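You operate a simulated robot arm through the tools that you are given. There is no shell and no other tool.

Carry out the task below with a simulated two-armed robot. There is one attempt and no reset: what you move stays moved.

JOB
Shut the mixer down and unplug it.
Fine: mixer switch and socket switch off before the plug comes out; dial to 0, lay the plug in the dish, socket cover shut.

Only the result counts: the job must be done as asked and must still hold three seconds after the hand-in. Knocking over, shifting, dropping, spilling or breaking anything else fails it. Lids that push on must go on centred and level and be pressed home; caps that screw on are set level and turned clockwise until they are tight.

ROBOT AND FRAMES
Two 7-joint arms with two-finger parallel grippers on one trunk that stands fixed in place. Base frame: the origin is at the foot of the trunk, x ahead of it, y to its left, z up. Units: mm, degrees, N and s.
The left shoulder is at [70, 133, 1151], the right one opposite. With the tool pointing down near the work surface each hand reaches from about 100 to 620 mm from the base axis, measured 20 degrees to its own side. Payload 1.57 kg a hand.
The tool frame of a hand sits at the grasp point between the pads (the TCP): z along the fingers, y along the line on which they close. The tips reach 30 mm beyond it. The gripper opens to 80 mm. The fingers are 17 mm wide and 12 mm thick; the gripper's body (40 by 82 mm) begins 80 mm behind the TCP.
Orientation is that of the tool frame in the base frame, as a unit quaternion [x, y, z, w]. With the fingers straight down and closing along the base's y, the tool's x points along the base's -x, its y along +y and its z along -z.

CONTROLS
- The arms move only by the tool drive_tool. It takes "left_targets", "right_targets" or both (then of equal length, played together; a hand with none holds still); each is a list of rows, each a list of 3 entries, a list of its own where there are three numbers: the finger opening in mm, from 0 to 80, then the shift along the base's x, y, z in units of 25 mm (1.0 is 25 mm), then the turn, a rotation vector about the base's x, y, z in units of 5 degrees (1.0 is 5 degrees). In form: [[fingers, [tx, ty, tz], [wx, wy, wz]], ...]. A call has 1 to 20 rows; each row shifts and turns the commanded pose from where the row before left it. A call with a number of a shift or a turn outside -1 to 1 is refused whole. Rows are played at 5 a second. More than 50 mm and 8.6 degrees between two rows, or a gripper value outside its range, and nothing of the call is played. A pose out of reach is approached as far as the arm can. The call stops where the force on the tool passes 60 N (or 10 N more than at its start, if that is more) or the arm is blocked; 0.2 s more then pass. The fingers move at their own pace (about 153 mm/s each) and stop on an object; they squeeze with about 30 N. The grip force told is the motor's: it shows also when the fingers shut on nothing. Time passes only in rows, and 0.2 s behind the last, so rows that do not move let the fingers close. It gives the time, the measured TCP pose, the force on the tool (base axes), the opening and the grip force at its end, in the units of the frame above (readings bear some noise), with the torque about the TCP (base axes, N m) and any sound that the robot's microphone picked up, and new pictures: "views" is both (left out), scene, wrist or none (wrist: the cameras of the hands that moved).
- Cameras (640 x 400 px; columns grow to the right, rows downward): "scene" is now at [123.9, -27, 1361.5]; the picture's right is [-0.34, -0.94, 0.00], its down [-0.71, 0.26, -0.66] and it looks along [0.62, -0.22, -0.75] (base axes); focal length 329 px, centre (320, 200). "left" rides on the left gripper at [72, 7, -122] in its tool frame; the picture's right is [-0.09, 1.00, 0.00], its down [-0.84, -0.08, -0.54] and it looks along [-0.54, -0.05, 0.84] (tool axes); focal length 238 px, centre (320, 200). "right" rides on the right gripper at [72, -7, -122] in its tool frame; the picture's right is [0.09, 1.00, 0.00], its down [-0.84, 0.08, -0.54] and it looks along [-0.54, 0.05, 0.84] (tool axes); focal length 238 px, centre (320, 200). There is no depth. A picture from a camera that has moved, and an enlarged one, comes with that camera's place and axes in the base frame and with its lens.
- raise_lower(by): slides the trunk up (or, below 0, down) by that many mm; the arms and the scene camera ride with it, the base frame stays. It gives what a move gives, with no picture.
- aim_head(pan, tilt): turns the head with the scene camera to pan (to the left, within 86 degrees either way) and tilt (down, from -29 to 69), counted from straight ahead of the robot. It gives what a move gives, and a new picture of the scene camera.
- zoom(camera, box): a new picture of the part [left, top, right, bottom] of that camera's present view, enlarged. The clock stands still meanwhile.
- close_job(): hands the job in; it is judged then, once.

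Nothing tells you positions but the pictures and the camera data. Unless the task says otherwise, let go and move clear before handing in.

The tools are called after ">>>" as name(argument=value, ...) on one line, values as JSON. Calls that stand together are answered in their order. drive_tool: Moves the arms, as the interface text tells. Its arguments: {"type":"object","properties":{"left_targets":{"type":"array","items":{"type":"array"}},"right_targets":{"type":"array","items":{"type":"array"}},"views":{"type":"string","enum":["both","scene","wrist","none"]}},"required":[]} The other tools are called the same way: raise_lower (by) slides the trunk up or down; aim_head (pan, tilt) turns the head that bears the scene camera; zoom (camera, box) takes an enlarged picture of a part of a camera's view; close_job () hands the job in.

At the start:

```text
time: 0.0
left_position: [445.4, -0.1, 1079.0]
left_tcp_rot: [-0.002, 1.0, 0.0, 0.0]
left_wrist_force: [0.0, 0.3, 0.5]
left_wrist_torque: [0.01, 0.01, -0.02]
left_opening: 80.0
left_grip_force: 0.0
right_position: [368.5, -394.8, 1086.1]
right_tcp_rot: [0.0, 1.0, 0.0, -0.001]
right_wrist_force: [0.6, -0.5, -0.4]
right_wrist_torque: [0.02, -0.01, 0.0]
right_opening: 80.0
right_grip_force: 0.1
trunk travel left (down, up): [-725.0, 215.0]
head pan, tilt: [-20.0, 48.9]
```

scene: 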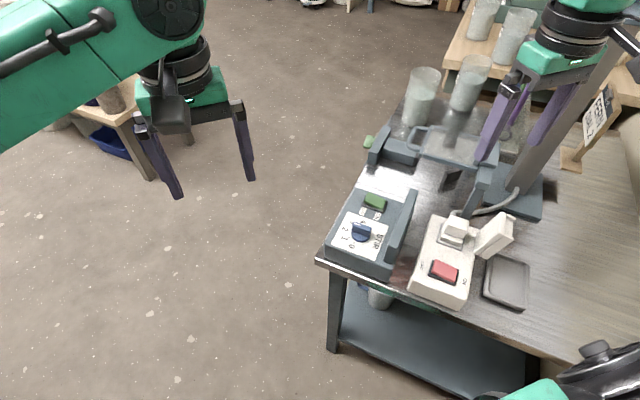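
right: 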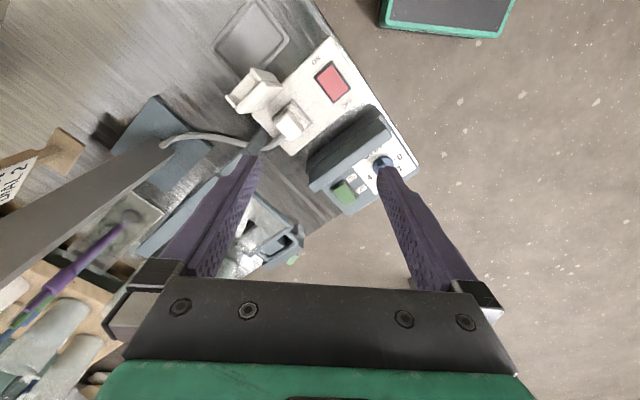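
left: 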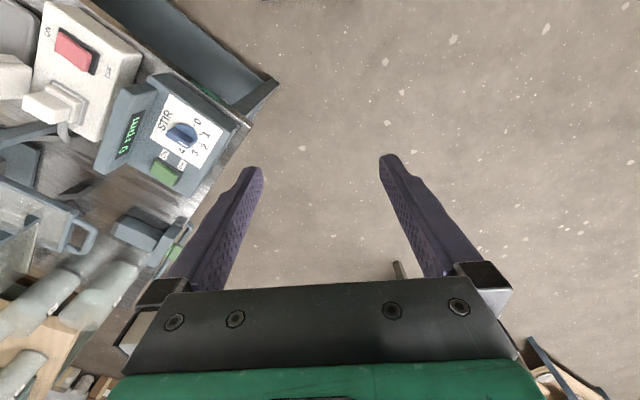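

I see a bench at front right with a mixer (stir plate with a blue dial and a green switch), a socket box with a red rocker switch, a plug, a hinged cover and a grey dish. I'll zoom in first to see the details.

>>> zoom(camera="scene", box=[310, 170, 550, 320])

>>> zoom(camera="left", box=[0, 0, 260, 200])

>>> zoom(camera="right", box=[200, 0, 440, 220])

```text
2.67 times, centred on (430, 245) of scene
camera zoom: at [123.9, -27.0, 1361.5], right [-0.34, -0.94, 0.0], down [-0.71, 0.26, -0.66], along [0.62, -0.22, -0.75], focal length 877 px, centre (27, 80)
```

zoom: 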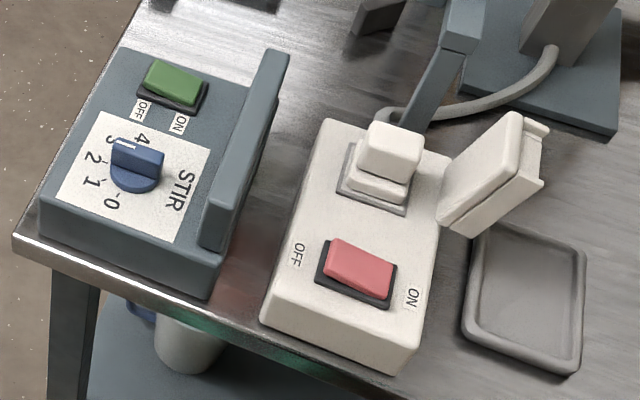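

```text
2.00 times, centred on (130, 100) of left
camera zoom: at [372.8, 6.2, 1201.8], right [0.09, 1.0, 0.0], down [0.84, -0.08, 0.54], along [0.54, -0.05, -0.84], focal length 477 px, centre (700, 400)
```

zoom: 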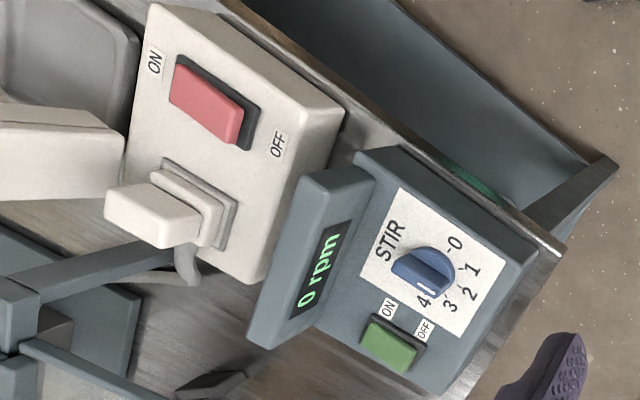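

```text
1.82 times, centred on (320, 110) of right
camera zoom: at [296.5, -401.0, 1208.0], right [-0.09, 1.0, 0.0], down [0.84, 0.08, 0.54], along [0.54, 0.05, -0.84], focal length 433 px, centre (320, 364)
```

zoom: 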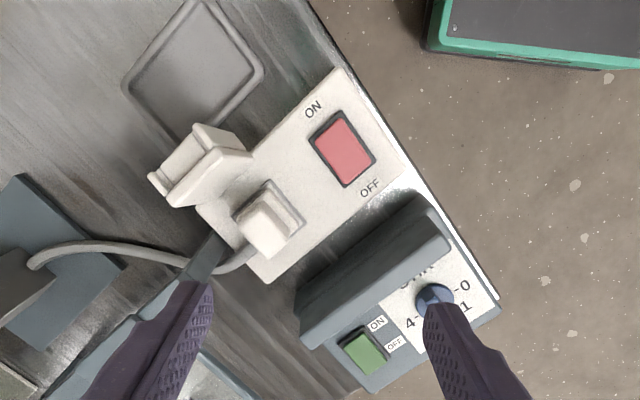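

Triangulation puts the red socket switch near (344,-375,763), the plug top near (414,-443,798) and the dial near (485,-254,780). The green switch is near (555,-321,768) and the dish near (295,-512,725). Next I'll take closer looks at the switch states and the dial.

>>> zoom(camera="left", box=[130, 80, 240, 200])

>>> zoom(camera="scene", box=[320, 180, 420, 260])

>>> zoom(camera="scene", box=[400, 200, 530, 310])

>>> zoom(camera="right", box=[200, 50, 360, 170])

>>> zoom(camera="scene", box=[350, 60, 640, 240])

```text
3.33 times, centred on (185, 140) of left
camera zoom: at [372.8, 6.2, 1201.8], right [0.09, 1.0, 0.0], down [0.84, -0.08, 0.54], along [0.54, -0.05, -0.84], focal length 794 px, centre (770, 400)
```

zoom: 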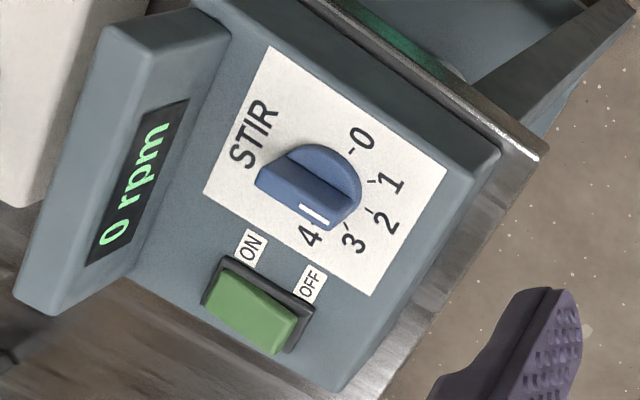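

```text
5.00 times, centred on (370, 220) of scene
camera zoom: at [123.9, -27.0, 1361.5], right [-0.34, -0.94, 0.0], down [-0.71, 0.26, -0.66], along [0.62, -0.22, -0.75], focal length 1645 px, centre (70, 100)
```

zoom: 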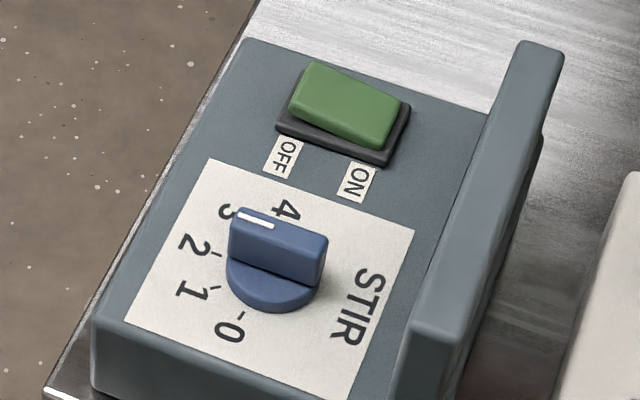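

```text
3.64 times, centred on (465, 255) of scene
camera zoom: at [123.9, -27.0, 1361.5], right [-0.34, -0.94, 0.0], down [-0.71, 0.26, -0.66], along [0.62, -0.22, -0.75], focal length 1196 px, centre (-207, 0)
```

zoom: 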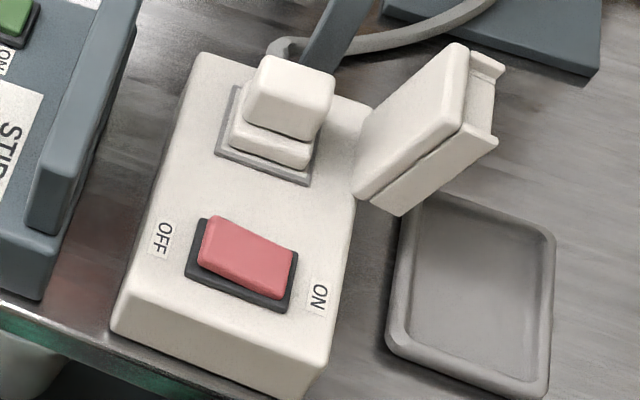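

```text
3.33 times, centred on (280, 110) of right
camera zoom: at [296.5, -401.0, 1208.0], right [-0.09, 1.0, 0.0], down [0.84, 0.08, 0.54], along [0.54, 0.05, -0.84], focal length 794 px, centre (453, 500)
```

zoom: 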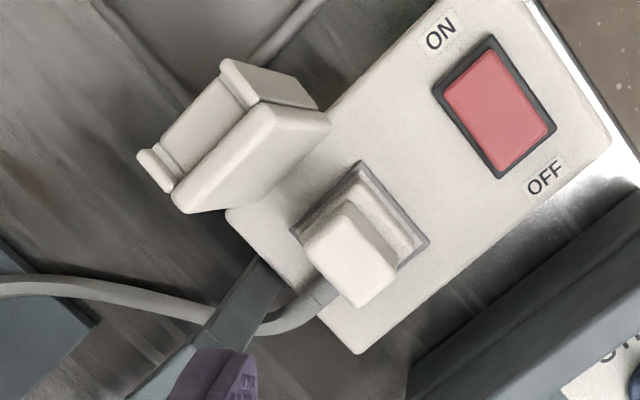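

```text
2.21 times, centred on (495, 150) of scene
camera zoom: at [123.9, -27.0, 1361.5], right [-0.34, -0.94, 0.0], down [-0.71, 0.26, -0.66], along [0.62, -0.22, -0.75], focal length 726 px, centre (-66, 310)
```

zoom: 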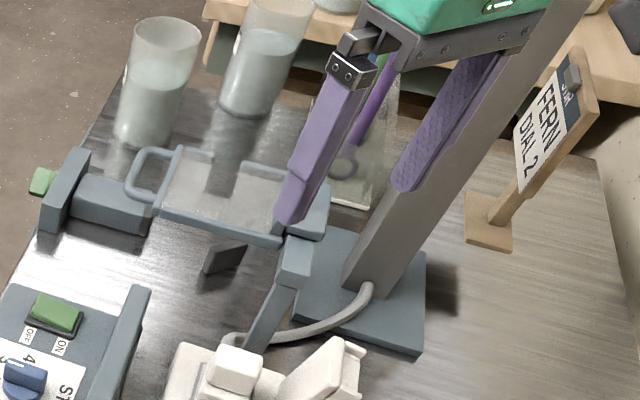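

The mixer switch, socket switch and dial 4 all look on. A tall post and other items stand behind the socket, so I'll pan the head to see the surroundings before moving.

>>> aim_head(pan=-45, tilt=45)

```text
time: 0.9
left_position: [445.2, -1.0, 1078.1]
left_tcp_rot: [-0.001, 1.0, 0.0, 0.001]
left_wrist_force: [0.4, 0.1, 0.4]
left_wrist_torque: [-0.01, 0.03, -0.02]
left_opening: 79.9
left_grip_force: 0.0
right_position: [367.3, -394.4, 1086.3]
right_tcp_rot: [0.0, 1.0, 0.0, -0.001]
right_wrist_force: [0.5, 0.2, 0.6]
right_wrist_torque: [0.0, 0.01, 0.03]
right_opening: 80.1
right_grip_force: 0.0
trunk travel left (down, up): [-725.0, 215.0]
head pan, tilt: [-45.0, 45.0]
camera scene: at [108.1, -57.8, 1366.8], right [-0.71, -0.71, 0.0], down [-0.5, 0.5, -0.71], along [0.5, -0.5, -0.71], focal length 329 px, centre (320, 200)
```

scene: 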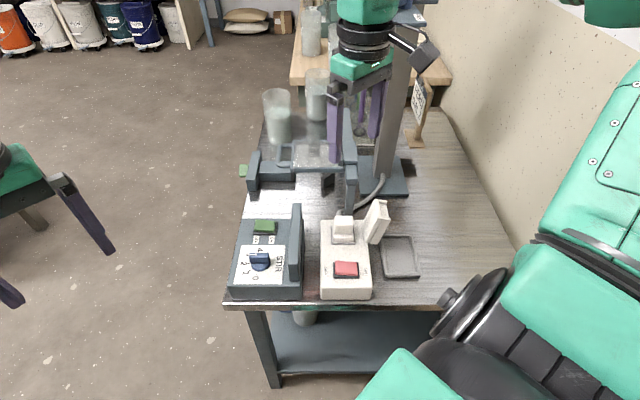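

>>> zoom(camera="scene", box=[220, 60, 460, 210])

>>> zoom(camera="scene", box=[220, 190, 440, 320])

```text
2.67 times, centred on (340, 135) of scene
camera zoom: at [108.1, -57.8, 1366.8], right [-0.71, -0.71, 0.0], down [-0.5, 0.5, -0.71], along [0.5, -0.5, -0.71], focal length 877 px, centre (267, 373)
```

zoom: 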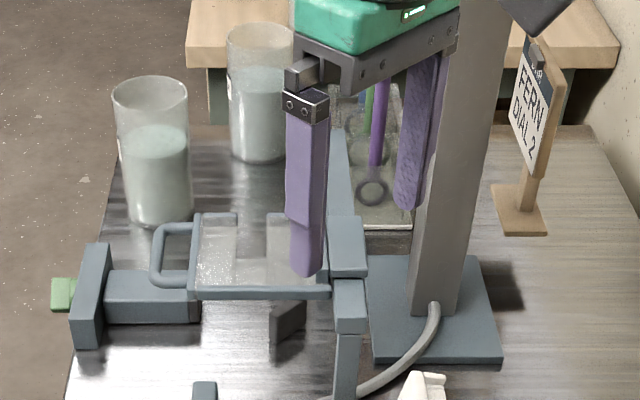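

```text
2.91 times, centred on (330, 255) of scene
camera zoom: at [108.1, -57.8, 1366.8], right [-0.71, -0.71, 0.0], down [-0.5, 0.5, -0.71], along [0.5, -0.5, -0.71], focal length 957 px, centre (291, 40)
```

zoom: 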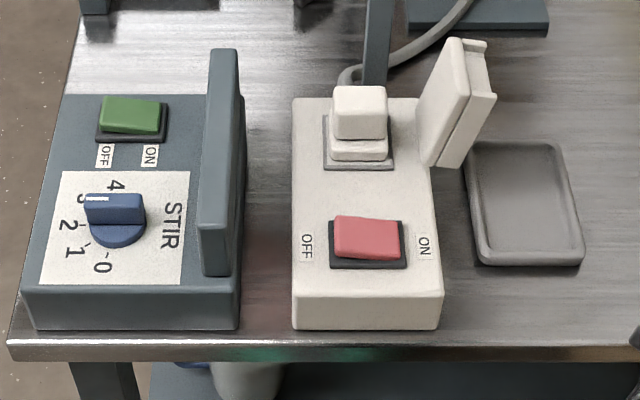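

The bench axes sit at 45° to the base axes. I'll bring the right hand over the mixer at a safe height, yawed -45°, to check the dial and green switch with the wrist camera.

>>> drive_tool(right_targets=[[80, [0.468, 0.564, -0.4], [0, 0, -0.9]], [80, [0.468, 0.564, -0.4], [0, 0, -0.9]], [80, [0.468, 0.564, -0.4], [0, 0, -0.9]], [80, [0.468, 0.564, -0.4], [0, 0, -0.9]], [80, [0.468, 0.564, -0.4], [0, 0, -0.9]], [80, [0.468, 0.564, -0.4], [0, 0, -0.9]], [80, [0.468, 0.564, -0.4], [0, 0, -0.9]], [80, [0.468, 0.564, -0.4], [0, 0, -0.9]], [80, [0.468, 0.564, -0.4], [0, 0, -0.9]], [80, [0.468, 0.564, -0.4], [0, 0, -0.9]]])

```text
time: 3.1
left_position: [445.1, -0.1, 1077.5]
left_tcp_rot: [-0.001, 1.0, 0.0, -0.001]
left_wrist_force: [0.2, 0.5, 0.5]
left_wrist_torque: [0.0, 0.0, -0.02]
left_opening: 79.8
left_grip_force: 0.1
right_position: [467.9, -521.9, 932.0]
right_tcp_rot: [0.38, 0.925, 0.005, 0.001]
right_wrist_force: [0.0, 0.3, 0.7]
right_wrist_torque: [-0.01, 0.01, -0.01]
right_opening: 79.9
right_grip_force: 0.1
right hand out of reach, approached as far as the arm can: row 2, 3, 4, 5, 6, 7, 8, 9, 10
trunk travel left (down, up): [-725.0, 215.0]
head pan, tilt: [-45.0, 45.0]
camera scene: at [108.9, -58.8, 1366.8], right [-0.71, -0.71, 0.0], down [-0.5, 0.5, -0.71], along [0.5, -0.5, -0.71], focal length 329 px, centre (320, 200)
camera right: at [412.5, -475.7, 1053.8], right [0.63, 0.77, 0.01], down [0.65, -0.54, 0.54], along [0.42, -0.34, -0.84], focal length 238 px, centre (320, 200)
```

scene: 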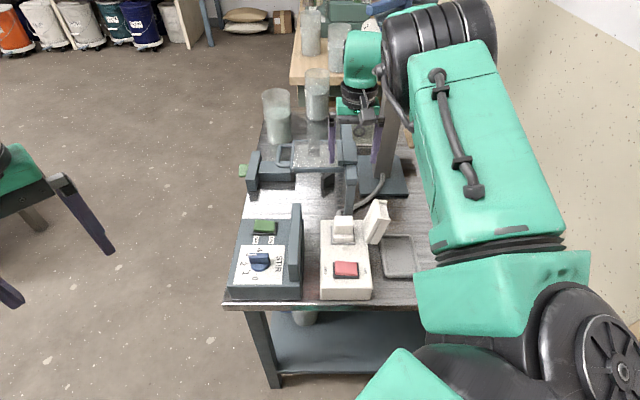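
right: 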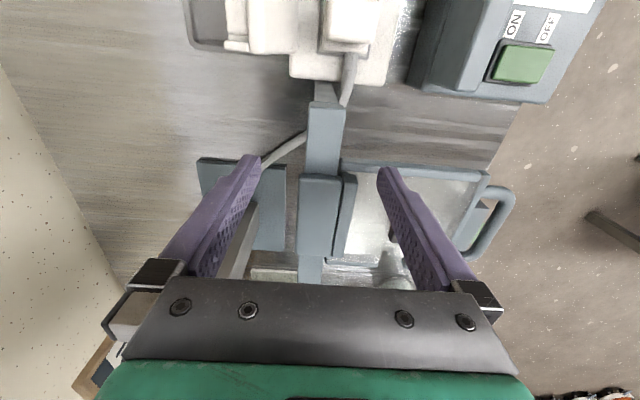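

The yaw -45° pose ran into the arm's limits, and the hand drifted toward the back of the bench without touching anything. I'll back out gently, starting with one small reversing step to see how the command frame behaves.

>>> drive_tool(right_targets=[[80, [-0.468, -0.564, 0.4], [0, 0, 0.9]]], views="none")

```text
time: 3.5
left_position: [443.5, -1.4, 1079.1]
left_tcp_rot: [-0.001, 1.0, 0.001, 0.0]
left_wrist_force: [-0.5, -1.2, 0.7]
left_wrist_torque: [-0.01, -0.02, 0.0]
left_opening: 79.9
left_grip_force: 0.2
right_position: [453.2, -533.8, 944.0]
right_tcp_rot: [0.346, 0.938, 0.001, 0.001]
right_wrist_force: [-0.5, -0.3, -0.7]
right_wrist_torque: [0.01, -0.03, -0.03]
right_opening: 79.9
right_grip_force: 0.1
trunk travel left (down, up): [-725.0, 215.0]
head pan, tilt: [-45.0, 45.0]
```

The command frame restarts from the actual pose, so I can back out safely. I'll return to yaw 0 above the socket at a lower height.

>>> drive_tool(right_targets=[[80, [-0.425, 0.695, 0], [0, 0, 1]], [80, [-0.425, 0.695, 0], [0, 0, 1]], [80, [-0.425, 0.695, 0], [0, 0, 1]], [80, [-0.425, 0.695, 0], [0, 0, 1]], [80, [-0.425, 0.695, 0], [0, 0, 1]], [80, [-0.425, 0.695, 0], [0, 0, 1]], [80, [-0.425, 0.695, 0], [0, 0, 1]], [80, [-0.425, 0.695, 0], [0, 0, 1]]])

```text
time: 5.3
left_position: [445.9, -0.1, 1079.1]
left_tcp_rot: [0.0, 1.0, 0.001, 0.0]
left_wrist_force: [-0.5, 0.4, -0.3]
left_wrist_torque: [-0.01, -0.03, -0.01]
left_opening: 80.1
left_grip_force: 0.1
right_position: [368.6, -393.4, 942.2]
right_tcp_rot: [0.004, 1.0, -0.001, 0.001]
right_wrist_force: [-0.3, 0.4, -0.3]
right_wrist_torque: [0.04, -0.03, 0.0]
right_opening: 80.0
right_grip_force: 0.0
trunk travel left (down, up): [-725.0, 215.0]
head pan, tilt: [-45.0, 45.0]
camera scene: at [107.3, -57.4, 1366.9], right [-0.71, -0.71, 0.0], down [-0.5, 0.5, -0.71], along [0.5, -0.5, -0.71], focal length 329 px, centre (320, 200)
camera right: at [297.6, -400.0, 1064.7], right [-0.09, 1.0, 0.0], down [0.84, 0.07, 0.54], along [0.54, 0.05, -0.84], focal length 238 px, centre (320, 200)
```

scene: 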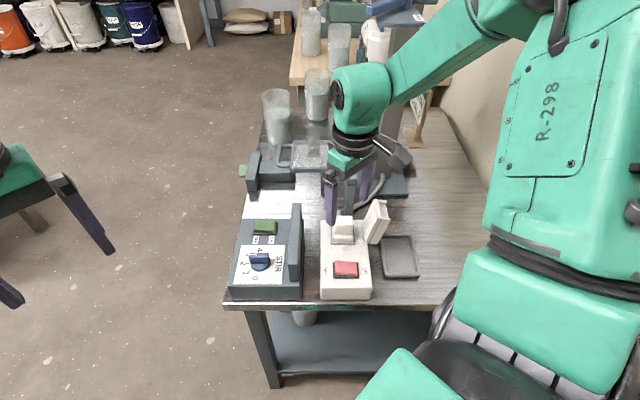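
right: 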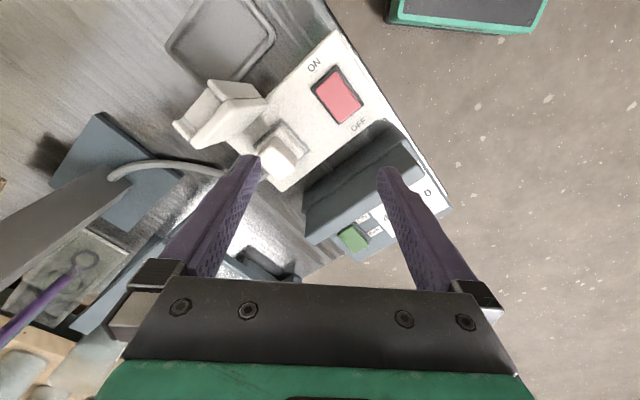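

Back at (368,-393,942) with yaw 0, all clear. I'll move toward the mixer in small tests at yaw 0.

>>> drive_tool(right_targets=[[80, [0.6, 0.7, -0.1], [0, 0, 0]], [80, [0.6, 0.7, -0.1], [0, 0, 0]]], views="none")

```text
time: 5.9
left_position: [445.4, 0.3, 1077.8]
left_tcp_rot: [-0.001, 1.0, 0.0, -0.001]
left_wrist_force: [-0.3, -0.4, 0.0]
left_wrist_torque: [0.01, -0.02, 0.01]
left_opening: 80.3
left_grip_force: 0.0
right_position: [401.9, -359.2, 938.0]
right_tcp_rot: [0.004, 1.0, -0.001, -0.001]
right_wrist_force: [0.7, 0.2, -0.2]
right_wrist_torque: [-0.04, 0.02, 0.02]
right_opening: 80.0
right_grip_force: 0.0
trunk travel left (down, up): [-725.0, 215.0]
head pan, tilt: [-45.0, 45.0]
```

>>> drive_tool(right_targets=[[80, [0.6, 0.7, -0.1], [0, 0, 0]], [80, [0.6, 0.7, -0.1], [0, 0, 0]], [80, [0.6, 0.7, -0.1], [0, 0, 0]]], views="none")

```text
time: 6.7
left_position: [445.7, -0.6, 1077.8]
left_tcp_rot: [0.001, 1.0, 0.0, 0.0]
left_wrist_force: [-0.4, 0.0, -0.9]
left_wrist_torque: [0.01, -0.01, -0.01]
left_opening: 80.0
left_grip_force: 0.1
right_position: [449.1, -324.4, 928.1]
right_tcp_rot: [0.002, 1.0, 0.003, -0.001]
right_wrist_force: [0.7, -0.7, 0.4]
right_wrist_torque: [-0.01, 0.01, -0.02]
right_opening: 80.0
right_grip_force: 0.0
right hand out of reach, approached as far as the arm can: row 3
trunk travel left (down, up): [-725.0, 215.0]
head pan, tilt: [-45.0, 45.0]
```

>>> drive_tool(right_targets=[[80, [0, 0, 0], [0, 0, 1]], [80, [0, 0, 0], [0, 0, 1]], [80, [0, 0, 0], [0, 0, 1]], [80, [0, 0, 0], [0, 0, 1]], [80, [0, 0, 0], [0, 0, 1]], [80, [0, 0, 0], [0, 0, 1]]], views="none")

```text
time: 8.1
left_position: [445.5, -0.9, 1079.0]
left_tcp_rot: [0.0, 1.0, 0.0, 0.001]
left_wrist_force: [0.5, 0.1, -0.6]
left_wrist_torque: [-0.02, 0.03, 0.04]
left_opening: 79.9
left_grip_force: 0.1
right_position: [445.5, -324.0, 927.7]
right_tcp_rot: [-0.256, 0.967, 0.001, 0.0]
right_wrist_force: [0.0, 0.2, -0.3]
right_wrist_torque: [0.0, 0.02, -0.01]
right_opening: 79.8
right_grip_force: 0.0
trunk travel left (down, up): [-725.0, 215.0]
head pan, tilt: [-45.0, 45.0]
```

Positive yaw works at this spot. I'll continue toward the dial with more positive yaw.

>>> drive_tool(right_targets=[[80, [0.3, 0.5, 0], [0, 0, 1]], [80, [0.3, 0.5, 0], [0, 0, 1]], [80, [0.3, 0.5, 0], [0, 0, 1]], [80, [0.3, 0.5, 0], [0, 0, 0]]])

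```text
time: 9.1
left_position: [445.6, -0.1, 1077.9]
left_tcp_rot: [-0.001, 1.0, -0.001, 0.0]
left_wrist_force: [-0.3, -0.1, -1.0]
left_wrist_torque: [0.0, -0.01, 0.01]
left_opening: 80.1
left_grip_force: 0.1
right_position: [475.0, -275.0, 928.4]
right_tcp_rot: [-0.379, 0.925, 0.0, 0.0]
right_wrist_force: [-0.6, 0.0, -0.1]
right_wrist_torque: [0.0, 0.01, 0.0]
right_opening: 80.2
right_grip_force: 0.0
trunk travel left (down, up): [-725.0, 215.0]
head pan, tilt: [-45.0, 45.0]
camera scene: at [108.6, -57.5, 1366.8], right [-0.71, -0.71, 0.0], down [-0.5, 0.5, -0.71], along [0.5, -0.5, -0.71], focal length 329 px, centre (320, 200)
camera right: at [429.9, -329.4, 1050.7], right [-0.76, 0.64, 0.0], down [0.54, 0.64, 0.54], along [0.35, 0.41, -0.84], focal length 238 px, centre (320, 200)
```

scene: 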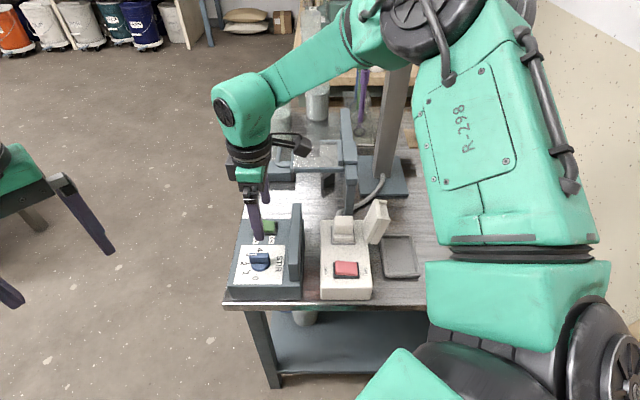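
right: 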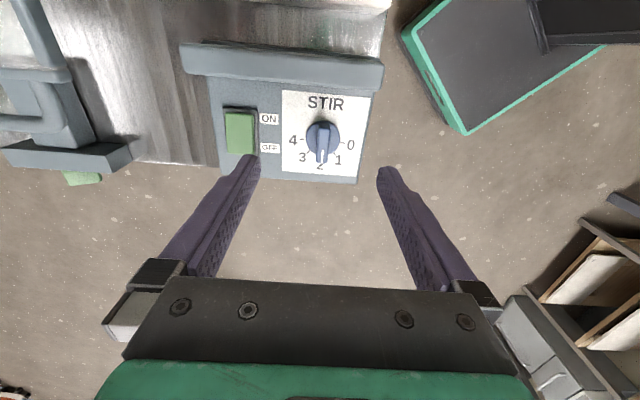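

>>> zoom(camera="right", box=[200, 70, 380, 190])

>>> zoom(camera="right", box=[280, 90, 370, 180])

```text
3.33 times, centred on (290, 130) of right
camera zoom: at [429.9, -329.4, 1050.7], right [-0.76, 0.64, 0.0], down [0.54, 0.64, 0.54], along [0.35, 0.41, -0.84], focal length 794 px, centre (420, 433)
```

zoom: 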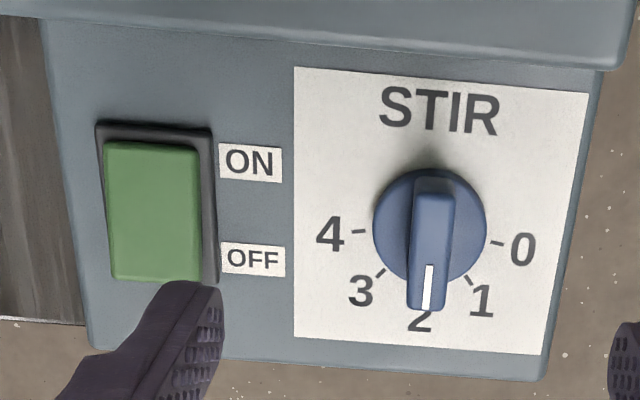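

```text
4.44 times, centred on (325, 135) of right
camera zoom: at [429.9, -329.4, 1050.7], right [-0.76, 0.64, 0.0], down [0.54, 0.64, 0.54], along [0.35, 0.41, -0.84], focal length 1059 px, centre (298, 489)
```

zoom: 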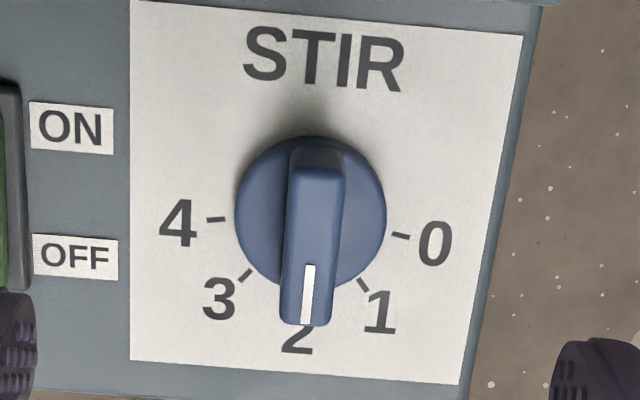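

The dial points to 2. The 0 mark is 80° counter-clockwise from it seen from above, and the bar top is near z 794. Before gripping, I'll test in free air whether the hand can yaw from 45° to 125° here.

>>> drive_tool(right_targets=[[80, [0.11, 0.17, 0], [0, 0, 1]], [80, [0.11, 0.17, 0], [0, 0, 1]], [80, [0.11, 0.17, 0], [0, 0, 1]], [80, [0.11, 0.17, 0], [0, 0, 1]], [80, [0, 0, 0], [0, 0, 1]], [80, [0, 0, 0], [0, 0, 1]], [80, [0, 0, 0], [0, 0, 1]], [80, [0, 0, 0], [0, 0, 1]]], views="none")

```text
time: 10.9
left_position: [445.0, -0.5, 1076.9]
left_tcp_rot: [0.0, 1.0, 0.0, 0.001]
left_wrist_force: [-0.3, 1.2, 0.7]
left_wrist_torque: [0.0, -0.01, 0.01]
left_opening: 79.8
left_grip_force: 0.0
right_position: [486.2, -257.1, 928.8]
right_tcp_rot: [-0.673, 0.739, 0.001, 0.001]
right_wrist_force: [-0.3, 0.4, 0.4]
right_wrist_torque: [-0.05, -0.02, 0.03]
right_opening: 79.7
right_grip_force: 0.0
trunk travel left (down, up): [-725.0, 215.0]
head pan, tilt: [-45.0, 45.0]
```

>>> drive_tool(right_targets=[[80, [0, 0, 0], [0, 0, 1]], [80, [0, 0, 0], [0, 0, 1]], [80, [0, 0, 0], [0, 0, 1]], [80, [0, 0, 0], [0, 0, 1]], [80, [0, 0, 0], [0, 0, 1]], [80, [0, 0, 0], [0, 0, 1]], [80, [0, 0, 0], [0, 0, 1]], [80, [0, 0, 0], [0, 0, 1]], [80, [0, 0, 0], [0, 0, 1]]])

```text
time: 12.9
left_position: [444.4, -0.0, 1079.4]
left_tcp_rot: [-0.001, 1.0, -0.001, 0.0]
left_wrist_force: [-0.4, -0.4, -0.5]
left_wrist_torque: [0.0, -0.03, 0.02]
left_opening: 80.0
left_grip_force: 0.1
right_position: [487.7, -257.3, 928.3]
right_tcp_rot: [0.905, -0.426, 0.0, 0.0]
right_wrist_force: [0.9, 0.7, 0.0]
right_wrist_torque: [-0.03, 0.01, 0.0]
right_opening: 80.1
right_grip_force: 0.1
trunk travel left (down, up): [-725.0, 215.0]
head pan, tilt: [-45.0, 45.0]
camera scene: at [108.0, -57.9, 1366.9], right [-0.71, -0.71, 0.0], down [-0.5, 0.5, -0.71], along [0.5, -0.5, -0.71], focal length 329 px, centre (320, 200)
camera right: at [537.8, -308.2, 1051.1], right [-0.71, -0.71, 0.0], down [-0.59, 0.6, 0.54], along [-0.38, 0.38, -0.84], focal length 238 px, centre (320, 200)
```

scene: 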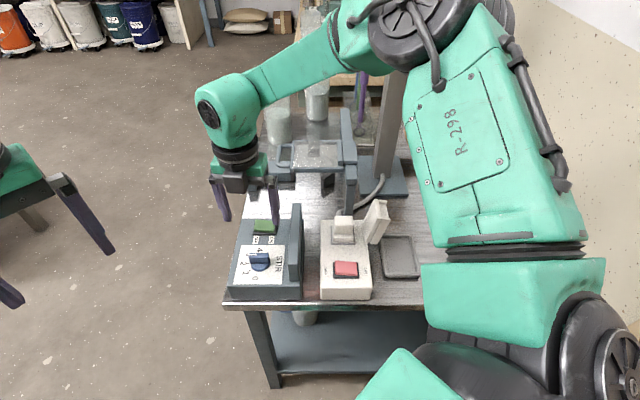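
right: 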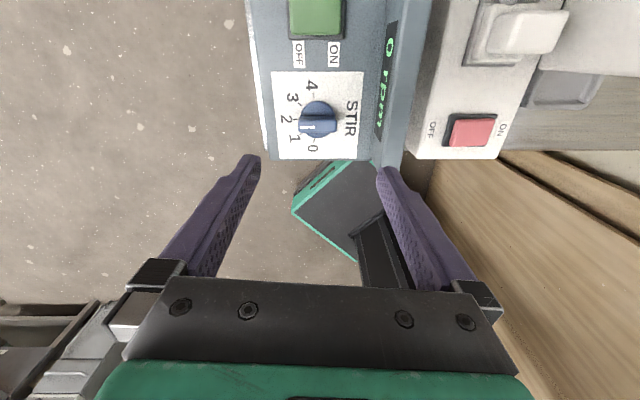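

Yaw 130° is reachable here. I'll refine the dial centre from this second viewpoint.

>>> zoom(camera="right", box=[250, 60, 390, 170])

>>> zoom(camera="right", box=[380, 0, 640, 170])

```text
3.64 times, centred on (320, 115) of right
camera zoom: at [537.8, -308.2, 1051.1], right [-0.71, -0.71, 0.0], down [-0.59, 0.6, 0.54], along [-0.38, 0.38, -0.84], focal length 867 px, centre (320, 509)
```

zoom: 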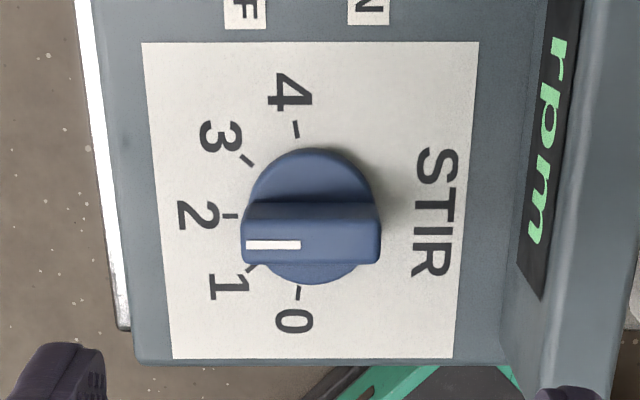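

```text
2.35 times, centred on (510, 85) of right
camera zoom: at [537.8, -308.2, 1051.1], right [-0.71, -0.71, 0.0], down [-0.59, 0.6, 0.54], along [-0.38, 0.38, -0.84], focal length 561 px, centre (-127, 471)
```

zoom: 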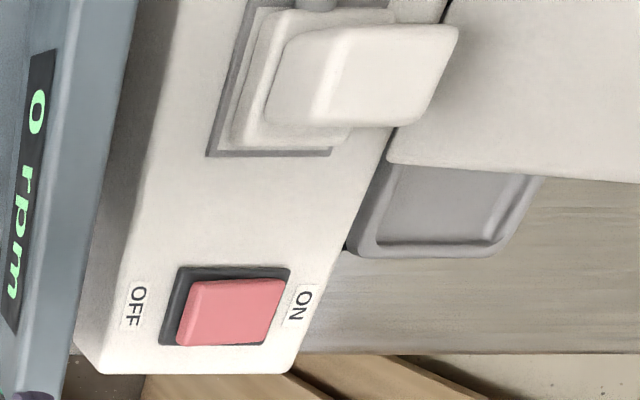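

The dial centre is near (489,-255), with the bar top at z≈793 and the bar along the 45° bench axis. I'll return to yaw ~45° while descending to just above the bar with the fingers partly closed.

>>> drive_tool(right_targets=[[60, [0.052, 0.092, -0.23], [0, 0, -1]], [44, [0, 0, -0.23], [0, 0, -1]], [44, [0, 0, -0.23], [0, 0, -1]], [44, [0, 0, -0.23], [0, 0, -1]], [44, [0, 0, -0.23], [0, 0, -1]], [44, [0, 0, -0.23], [0, 0, -1]], [44, [0, 0, -0.23], [0, 0, -1]], [44, [0, 0, -0.23], [0, 0, -1]], [44, [0, 0, -0.23], [0, 0, -1]], [44, [0, 0, -0.23], [0, 0, -1]], [44, [0, 0, -0.23], [0, 0, -1]], [44, [0, 0, -0.23], [0, 0, -1]], [44, [0, 0, -0.23], [0, 0, -1]], [44, [0, 0, -0.23], [0, 0, -1]], [44, [0, 0, -0.23], [0, 0, -1]], [44, [0, 0, -0.23], [0, 0, -1]], [44, [0, 0, -0.23], [0, 0, -0.92]]])

```text
time: 16.5
left_position: [444.5, -0.4, 1078.5]
left_tcp_rot: [-0.001, 1.0, 0.0, 0.0]
left_wrist_force: [-0.3, 0.3, 0.2]
left_wrist_torque: [0.0, 0.03, -0.01]
left_opening: 80.1
left_grip_force: 0.1
right_position: [488.3, -255.8, 830.5]
right_tcp_rot: [-0.382, 0.924, 0.001, -0.001]
right_wrist_force: [0.0, -0.8, 0.7]
right_wrist_torque: [-0.02, 0.01, 0.0]
right_opening: 44.2
right_grip_force: 0.1
trunk travel left (down, up): [-725.0, 215.0]
head pan, tilt: [-45.0, 45.0]
camera scene: at [108.2, -58.0, 1366.8], right [-0.71, -0.71, 0.0], down [-0.5, 0.5, -0.71], along [0.5, -0.5, -0.71], focal length 329 px, centre (320, 200)
camera right: at [442.3, -310.3, 952.2], right [-0.77, 0.64, 0.0], down [0.54, 0.64, 0.54], along [0.35, 0.42, -0.84], focal length 238 px, centre (320, 200)
```

scene: 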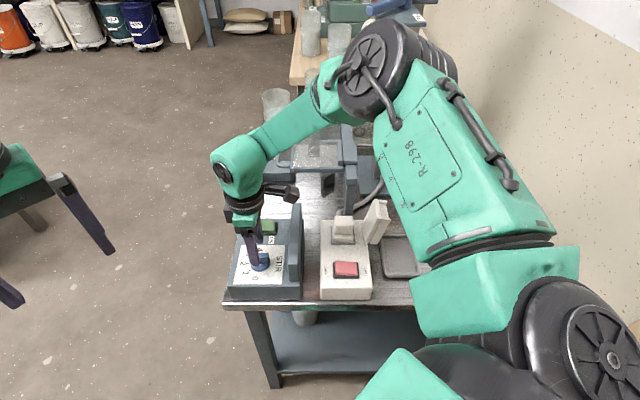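
right: 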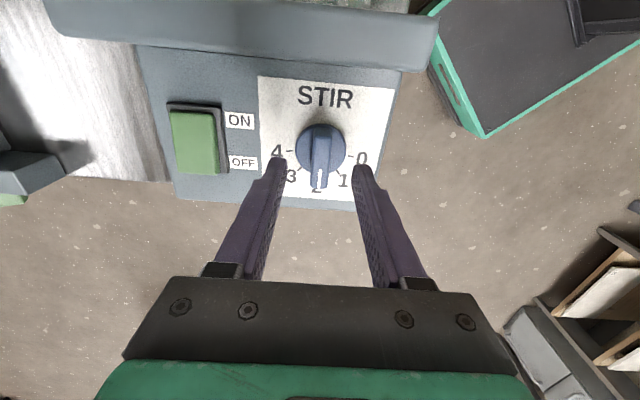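

Alignment over the bar looks good. I'll descend about 19 mm so the tips straddle the bar.

>>> drive_tool(right_targets=[[44, [0.03, 0.03, -0.3], [0, 0, 0]], [44, [0, 0, -0.3], [0, 0, 0]], [44, [0, 0, -0.16], [0, 0, 0]], [44, [0, 0, 0], [0, 0, 0]]])

```text
time: 17.5
left_position: [444.9, -0.1, 1078.0]
left_tcp_rot: [0.0, 1.0, 0.0, 0.0]
left_wrist_force: [0.9, -0.1, 0.0]
left_wrist_torque: [0.03, -0.01, 0.04]
left_opening: 79.8
left_grip_force: 0.0
right_position: [483.2, -255.6, 814.8]
right_tcp_rot: [-0.383, 0.924, 0.0, 0.0]
right_wrist_force: [0.4, -0.3, 0.4]
right_wrist_torque: [-0.01, 0.0, -0.02]
right_opening: 44.2
right_grip_force: 0.0
right hand out of reach, approached as far as the arm can: row 2
trunk travel left (down, up): [-725.0, 215.0]
head pan, tilt: [-45.0, 45.0]
camera scene: at [108.2, -57.9, 1366.8], right [-0.71, -0.71, 0.0], down [-0.5, 0.5, -0.71], along [0.5, -0.5, -0.71], focal length 329 px, centre (320, 200)
camera right: at [437.7, -311.3, 937.2], right [-0.77, 0.64, 0.0], down [0.54, 0.65, 0.54], along [0.35, 0.42, -0.84], focal length 238 px, centre (320, 200)
```

scene: 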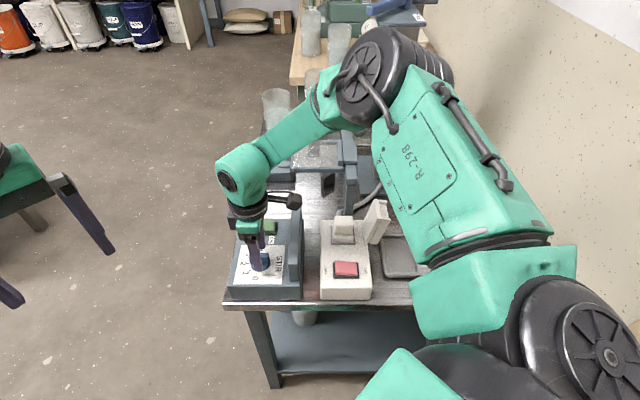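
right: 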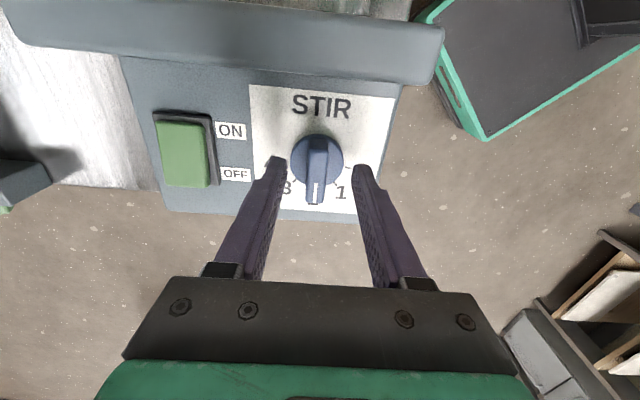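

Straight down is at the arm's reach limit with the shoulder this high. I'll raise the hand clear and then lower the trunk about 130 mm so the work sits in the arm's comfortable range.

>>> drive_tool(right_targets=[[44, [0, 0, 0.9], [0, 0, 0]], [44, [0, 0, 0.9], [0, 0, 0]], [44, [0, 0, 0.9], [0, 0, 0]], [44, [0, 0, 0.9], [0, 0, 0]], [44, [0, 0, 0.9], [0, 0, 0]], [44, [0, 0, 0.9], [0, 0, 0]], [44, [0, 0, 0.9], [0, 0, 0]]], views="none")

>>> raise_lower(by=-100)

```text
time: 19.1
left_position: [444.3, 0.6, 1078.1]
left_tcp_rot: [-0.001, 1.0, 0.0, 0.0]
left_wrist_force: [-0.1, -0.1, -0.5]
left_wrist_torque: [-0.04, -0.02, 0.02]
left_opening: 80.2
left_grip_force: 0.0
right_position: [485.3, -252.7, 971.8]
right_tcp_rot: [-0.382, 0.924, 0.001, 0.0]
right_wrist_force: [0.4, 0.6, -0.4]
right_wrist_torque: [-0.02, 0.03, -0.01]
right_opening: 44.0
right_grip_force: 0.0
trunk travel left (down, up): [-725.0, 215.0]
head pan, tilt: [-45.0, 45.0]
```

```text
time: 20.4
left_position: [444.6, -0.4, 978.9]
left_tcp_rot: [-0.001, 1.0, 0.0, 0.001]
left_wrist_force: [-0.7, 0.8, -0.3]
left_wrist_torque: [0.01, -0.01, 0.04]
left_opening: 80.0
left_grip_force: 0.0
right_position: [484.9, -253.0, 872.7]
right_tcp_rot: [-0.382, 0.924, 0.0, 0.0]
right_wrist_force: [-0.7, -0.3, -0.7]
right_wrist_torque: [0.04, 0.0, -0.01]
right_opening: 44.1
right_grip_force: 0.1
trunk travel left (down, up): [-625.0, 315.0]
head pan, tilt: [-45.0, 45.0]
```

>>> drive_tool(right_targets=[[44, [0.033, -0.016, -0.49], [0, 0, 0]], [44, [0.033, -0.016, -0.49], [0, 0, 0]], [44, [0.033, -0.016, -0.49], [0, 0, 0]], [44, [0.033, -0.016, -0.49], [0, 0, 0]], [44, [0.033, -0.016, -0.4], [0, 0, 0]], [44, [0, 0, 0], [0, 0, 0]]])

```text
time: 21.8
left_position: [445.6, 0.4, 977.8]
left_tcp_rot: [-0.001, 1.0, 0.0, -0.001]
left_wrist_force: [0.1, -0.7, 0.9]
left_wrist_torque: [0.03, -0.02, 0.02]
left_opening: 79.8
left_grip_force: 0.0
right_position: [490.4, -254.2, 813.8]
right_tcp_rot: [-0.382, 0.924, 0.0, 0.0]
right_wrist_force: [-0.2, 0.3, -0.2]
right_wrist_torque: [-0.01, 0.0, 0.02]
right_opening: 44.0
right_grip_force: 0.1
trunk travel left (down, up): [-625.0, 315.0]
head pan, tilt: [-45.0, 45.0]
camera scene: at [108.0, -57.8, 1266.9], right [-0.71, -0.71, 0.0], down [-0.5, 0.5, -0.71], along [0.5, -0.5, -0.71], focal length 329 px, centre (320, 200)
camera right: at [444.2, -309.6, 934.7], right [-0.77, 0.64, 0.0], down [0.54, 0.65, 0.54], along [0.35, 0.42, -0.84], focal length 238 px, centre (320, 200)
```

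scene: 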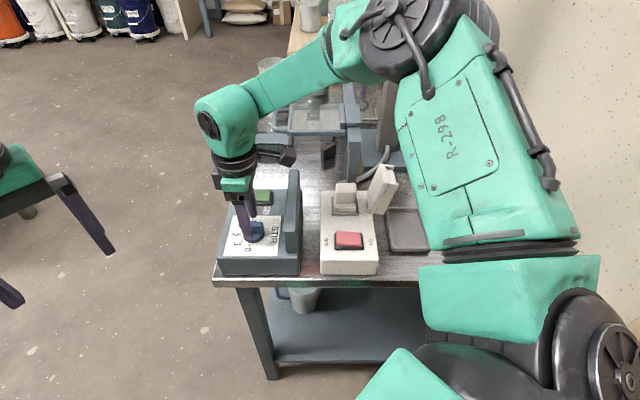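
right: 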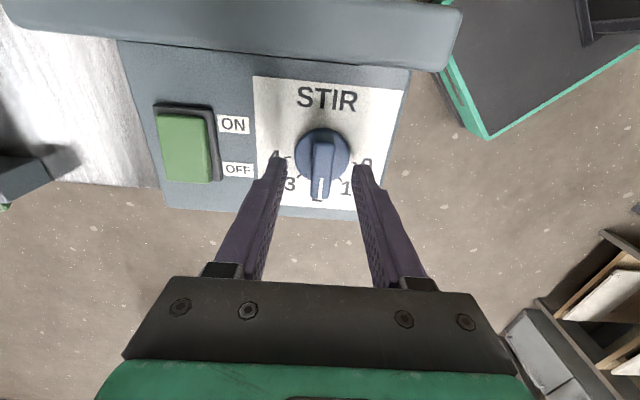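

Well aligned. I'll lower 3 mm more and close on the bar.

>>> drive_tool(right_targets=[[44, [0, 0, -0.12], [0, 0, 0]], [20, [0, 0, 0], [0, 0, 0]], [0, [0, 0, 0], [0, 0, 0]], [0, [0, 0, 0], [0, 0, 0]]])

```text
time: 22.8
left_position: [443.7, 1.0, 979.0]
left_tcp_rot: [-0.001, 1.0, 0.0, 0.0]
left_wrist_force: [0.1, -0.3, -0.4]
left_wrist_torque: [-0.01, 0.01, -0.02]
left_opening: 80.1
left_grip_force: 0.0
right_position: [489.2, -254.3, 809.0]
right_tcp_rot: [-0.382, 0.924, 0.001, -0.001]
right_wrist_force: [-5.5, 4.3, -4.9]
right_wrist_torque: [0.45, -0.35, -0.04]
right_opening: 13.6
right_grip_force: 30.4
trunk travel left (down, up): [-625.0, 315.0]
head pan, tilt: [-45.0, 45.0]
camera scene: at [107.5, -57.1, 1266.8], right [-0.71, -0.71, 0.0], down [-0.5, 0.5, -0.71], along [0.5, -0.5, -0.71], focal length 329 px, centre (320, 200)
camera right: at [443.2, -309.2, 931.6], right [-0.77, 0.64, 0.0], down [0.54, 0.65, 0.54], along [0.35, 0.42, -0.84], focal length 238 px, centre (320, 200)
```

scene: 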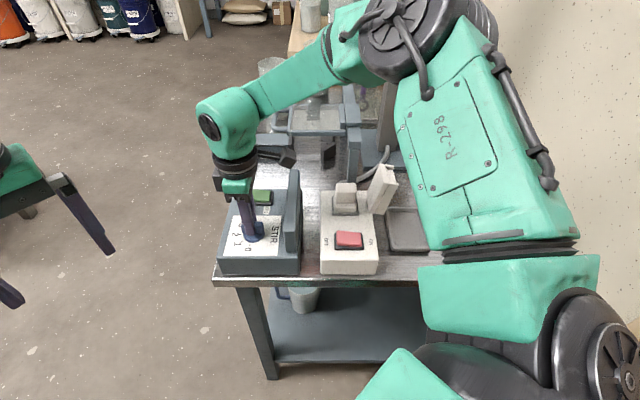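
right: 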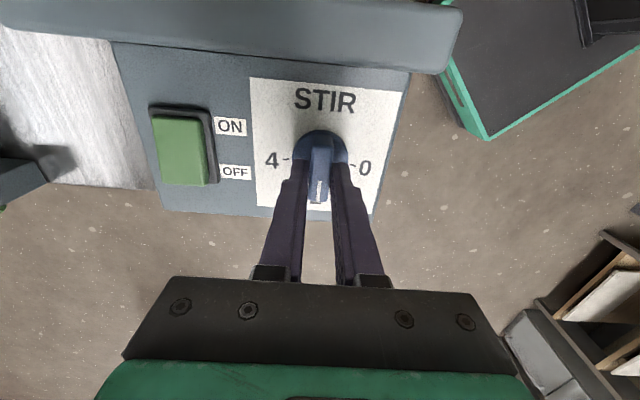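

I have hold of the bar, 13.6 mm wide. I'll turn it counter-clockwise in stages and watch forces.

>>> drive_tool(right_targets=[[0, [-0.01, 0.01, 0], [0, 0, 1]], [0, [0, 0, 0], [0, 0, 1]], [0, [0, 0, 0], [0, 0, 1]], [0, [0, 0, 0], [0, 0, 1]]], views="wrist")

```text
time: 23.8
left_position: [445.0, 0.2, 977.0]
left_tcp_rot: [-0.001, 1.0, -0.001, 0.0]
left_wrist_force: [-0.2, -0.2, -0.1]
left_wrist_torque: [0.03, 0.0, 0.0]
left_opening: 79.8
left_grip_force: 0.1
right_position: [488.1, -253.1, 809.2]
right_tcp_rot: [-0.538, 0.843, 0.001, -0.001]
right_wrist_force: [-10.4, 12.4, -18.8]
right_wrist_torque: [0.68, -0.18, -0.03]
right_opening: 14.0
right_grip_force: 30.4
trunk travel left (down, up): [-625.0, 315.0]
head pan, tilt: [-45.0, 45.0]
camera right: at [465.2, -321.3, 931.8], right [-0.94, 0.34, 0.0], down [0.29, 0.79, 0.54], along [0.18, 0.51, -0.84], focal length 238 px, centre (320, 200)
```

right: 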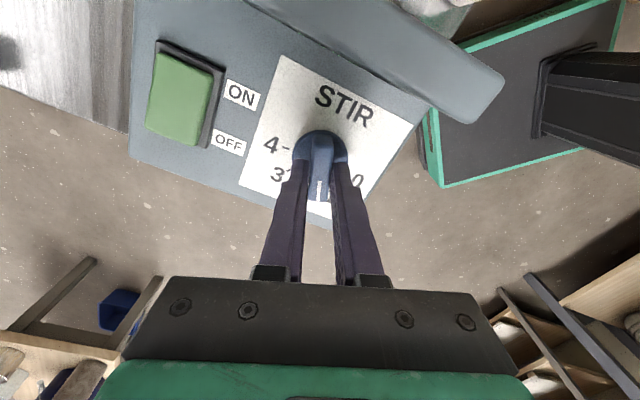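

The dial follows the hand. I'll correct for the small side load and continue turning.

>>> drive_tool(right_targets=[[0, [-0.05, 0.05, -0.04], [0, 0, 1]], [0, [0, 0, 0], [0, 0, 1]], [0, [0, 0, 0], [0, 0, 1]], [0, [0, 0, 0], [0, 0, 1]]], views="wrist")

```text
time: 24.8
left_position: [444.1, 1.6, 977.8]
left_tcp_rot: [0.0, 1.0, -0.001, 0.001]
left_wrist_force: [-0.2, 0.8, -0.3]
left_wrist_torque: [0.02, -0.05, 0.0]
left_opening: 80.0
left_grip_force: 0.1
right_position: [488.7, -252.2, 809.8]
right_tcp_rot: [-0.676, 0.737, -0.001, 0.0]
right_wrist_force: [-9.6, 7.1, -10.8]
right_wrist_torque: [-0.54, 0.31, -0.01]
right_opening: 14.0
right_grip_force: 29.9
trunk travel left (down, up): [-625.0, 315.0]
head pan, tilt: [-45.0, 45.0]
camera right: at [488.8, -325.3, 931.8], right [-1.0, -0.01, 0.0], down [0.0, 0.84, 0.54], along [0.0, 0.54, -0.84], focal length 238 px, centre (320, 200)
```

right: 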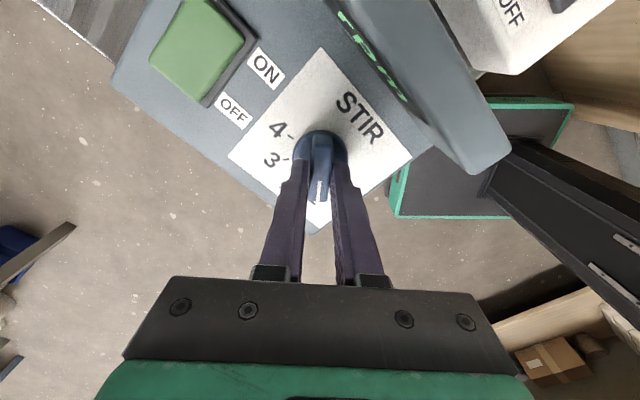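

>>> drive_tool(right_targets=[[0, [-0.02, 0.02, 0], [0, 0, 1]], [0, [0, 0, 0], [0, 0, 1]], [0, [0, 0, 0], [0, 0, 1]], [0, [0, 0, 0], [0, 0, 1]], [0, [0, 0, 0], [0, 0, 1]], [0, [0, 0, 0], [0, 0, 1]]], views="wrist")

```text
time: 26.2
left_position: [444.3, 0.5, 978.8]
left_tcp_rot: [-0.001, 1.0, 0.0, 0.0]
left_wrist_force: [0.4, 0.9, 0.4]
left_wrist_torque: [-0.02, -0.01, -0.02]
left_opening: 79.9
left_grip_force: 0.1
right_position: [486.9, -252.9, 810.1]
right_tcp_rot: [0.843, -0.538, 0.001, -0.001]
right_wrist_force: [-6.5, 1.8, -3.3]
right_wrist_torque: [-0.3, 0.15, -0.02]
right_opening: 14.0
right_grip_force: 30.5
trunk travel left (down, up): [-625.0, 315.0]
head pan, tilt: [-45.0, 45.0]
camera right: at [523.8, -315.7, 931.7], right [-0.86, -0.5, 0.0], down [-0.42, 0.73, 0.54], along [-0.27, 0.47, -0.84], focal length 238 px, centre (320, 200)
```

right: 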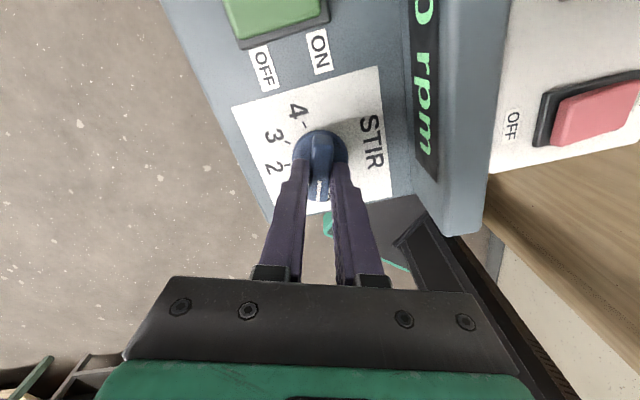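

>>> drive_tool(right_targets=[[0, [0, 0, 0], [0, 0, 1]], [0, [0, 0, 0], [0, 0, 1]], [0, [0, 0, 0], [0, 0, 0]]], views="wrist")

>>> zoom(camera="right", box=[230, 60, 410, 230])

```text
time: 27.0
left_position: [444.7, 0.6, 978.4]
left_tcp_rot: [-0.001, 1.0, 0.0, 0.0]
left_wrist_force: [-1.4, 0.1, 0.4]
left_wrist_torque: [-0.01, -0.03, -0.01]
left_opening: 79.9
left_grip_force: 0.1
right_position: [487.8, -253.7, 809.3]
right_tcp_rot: [0.887, -0.462, -0.001, 0.0]
right_wrist_force: [-6.9, 0.9, -4.1]
right_wrist_torque: [-0.35, -0.11, 0.01]
right_opening: 13.9
right_grip_force: 30.4
trunk travel left (down, up): [-625.0, 315.0]
head pan, tilt: [-45.0, 45.0]
camera right: at [534.0, -308.5, 931.7], right [-0.76, -0.65, 0.0], down [-0.54, 0.64, 0.54], along [-0.35, 0.41, -0.84], focal length 238 px, centre (320, 200)
```

right: 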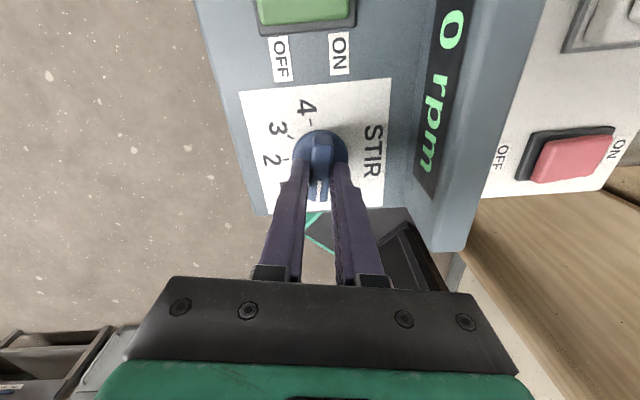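

```text
2.35 times, centred on (320, 145) of right
camera zoom: at [534.0, -308.5, 931.7], right [-0.76, -0.65, 0.0], down [-0.54, 0.64, 0.54], along [-0.35, 0.41, -0.84], focal length 561 px, centre (320, 329)
```

zoom: 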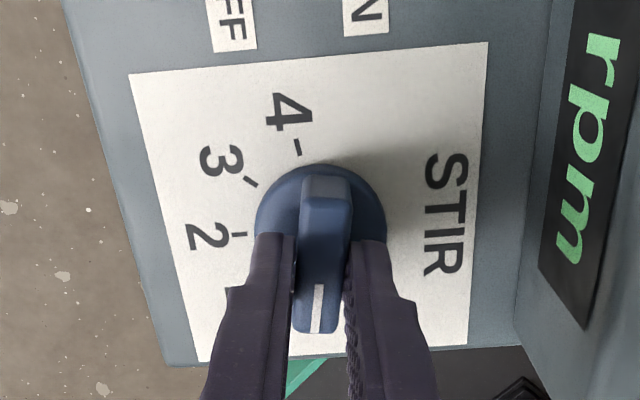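

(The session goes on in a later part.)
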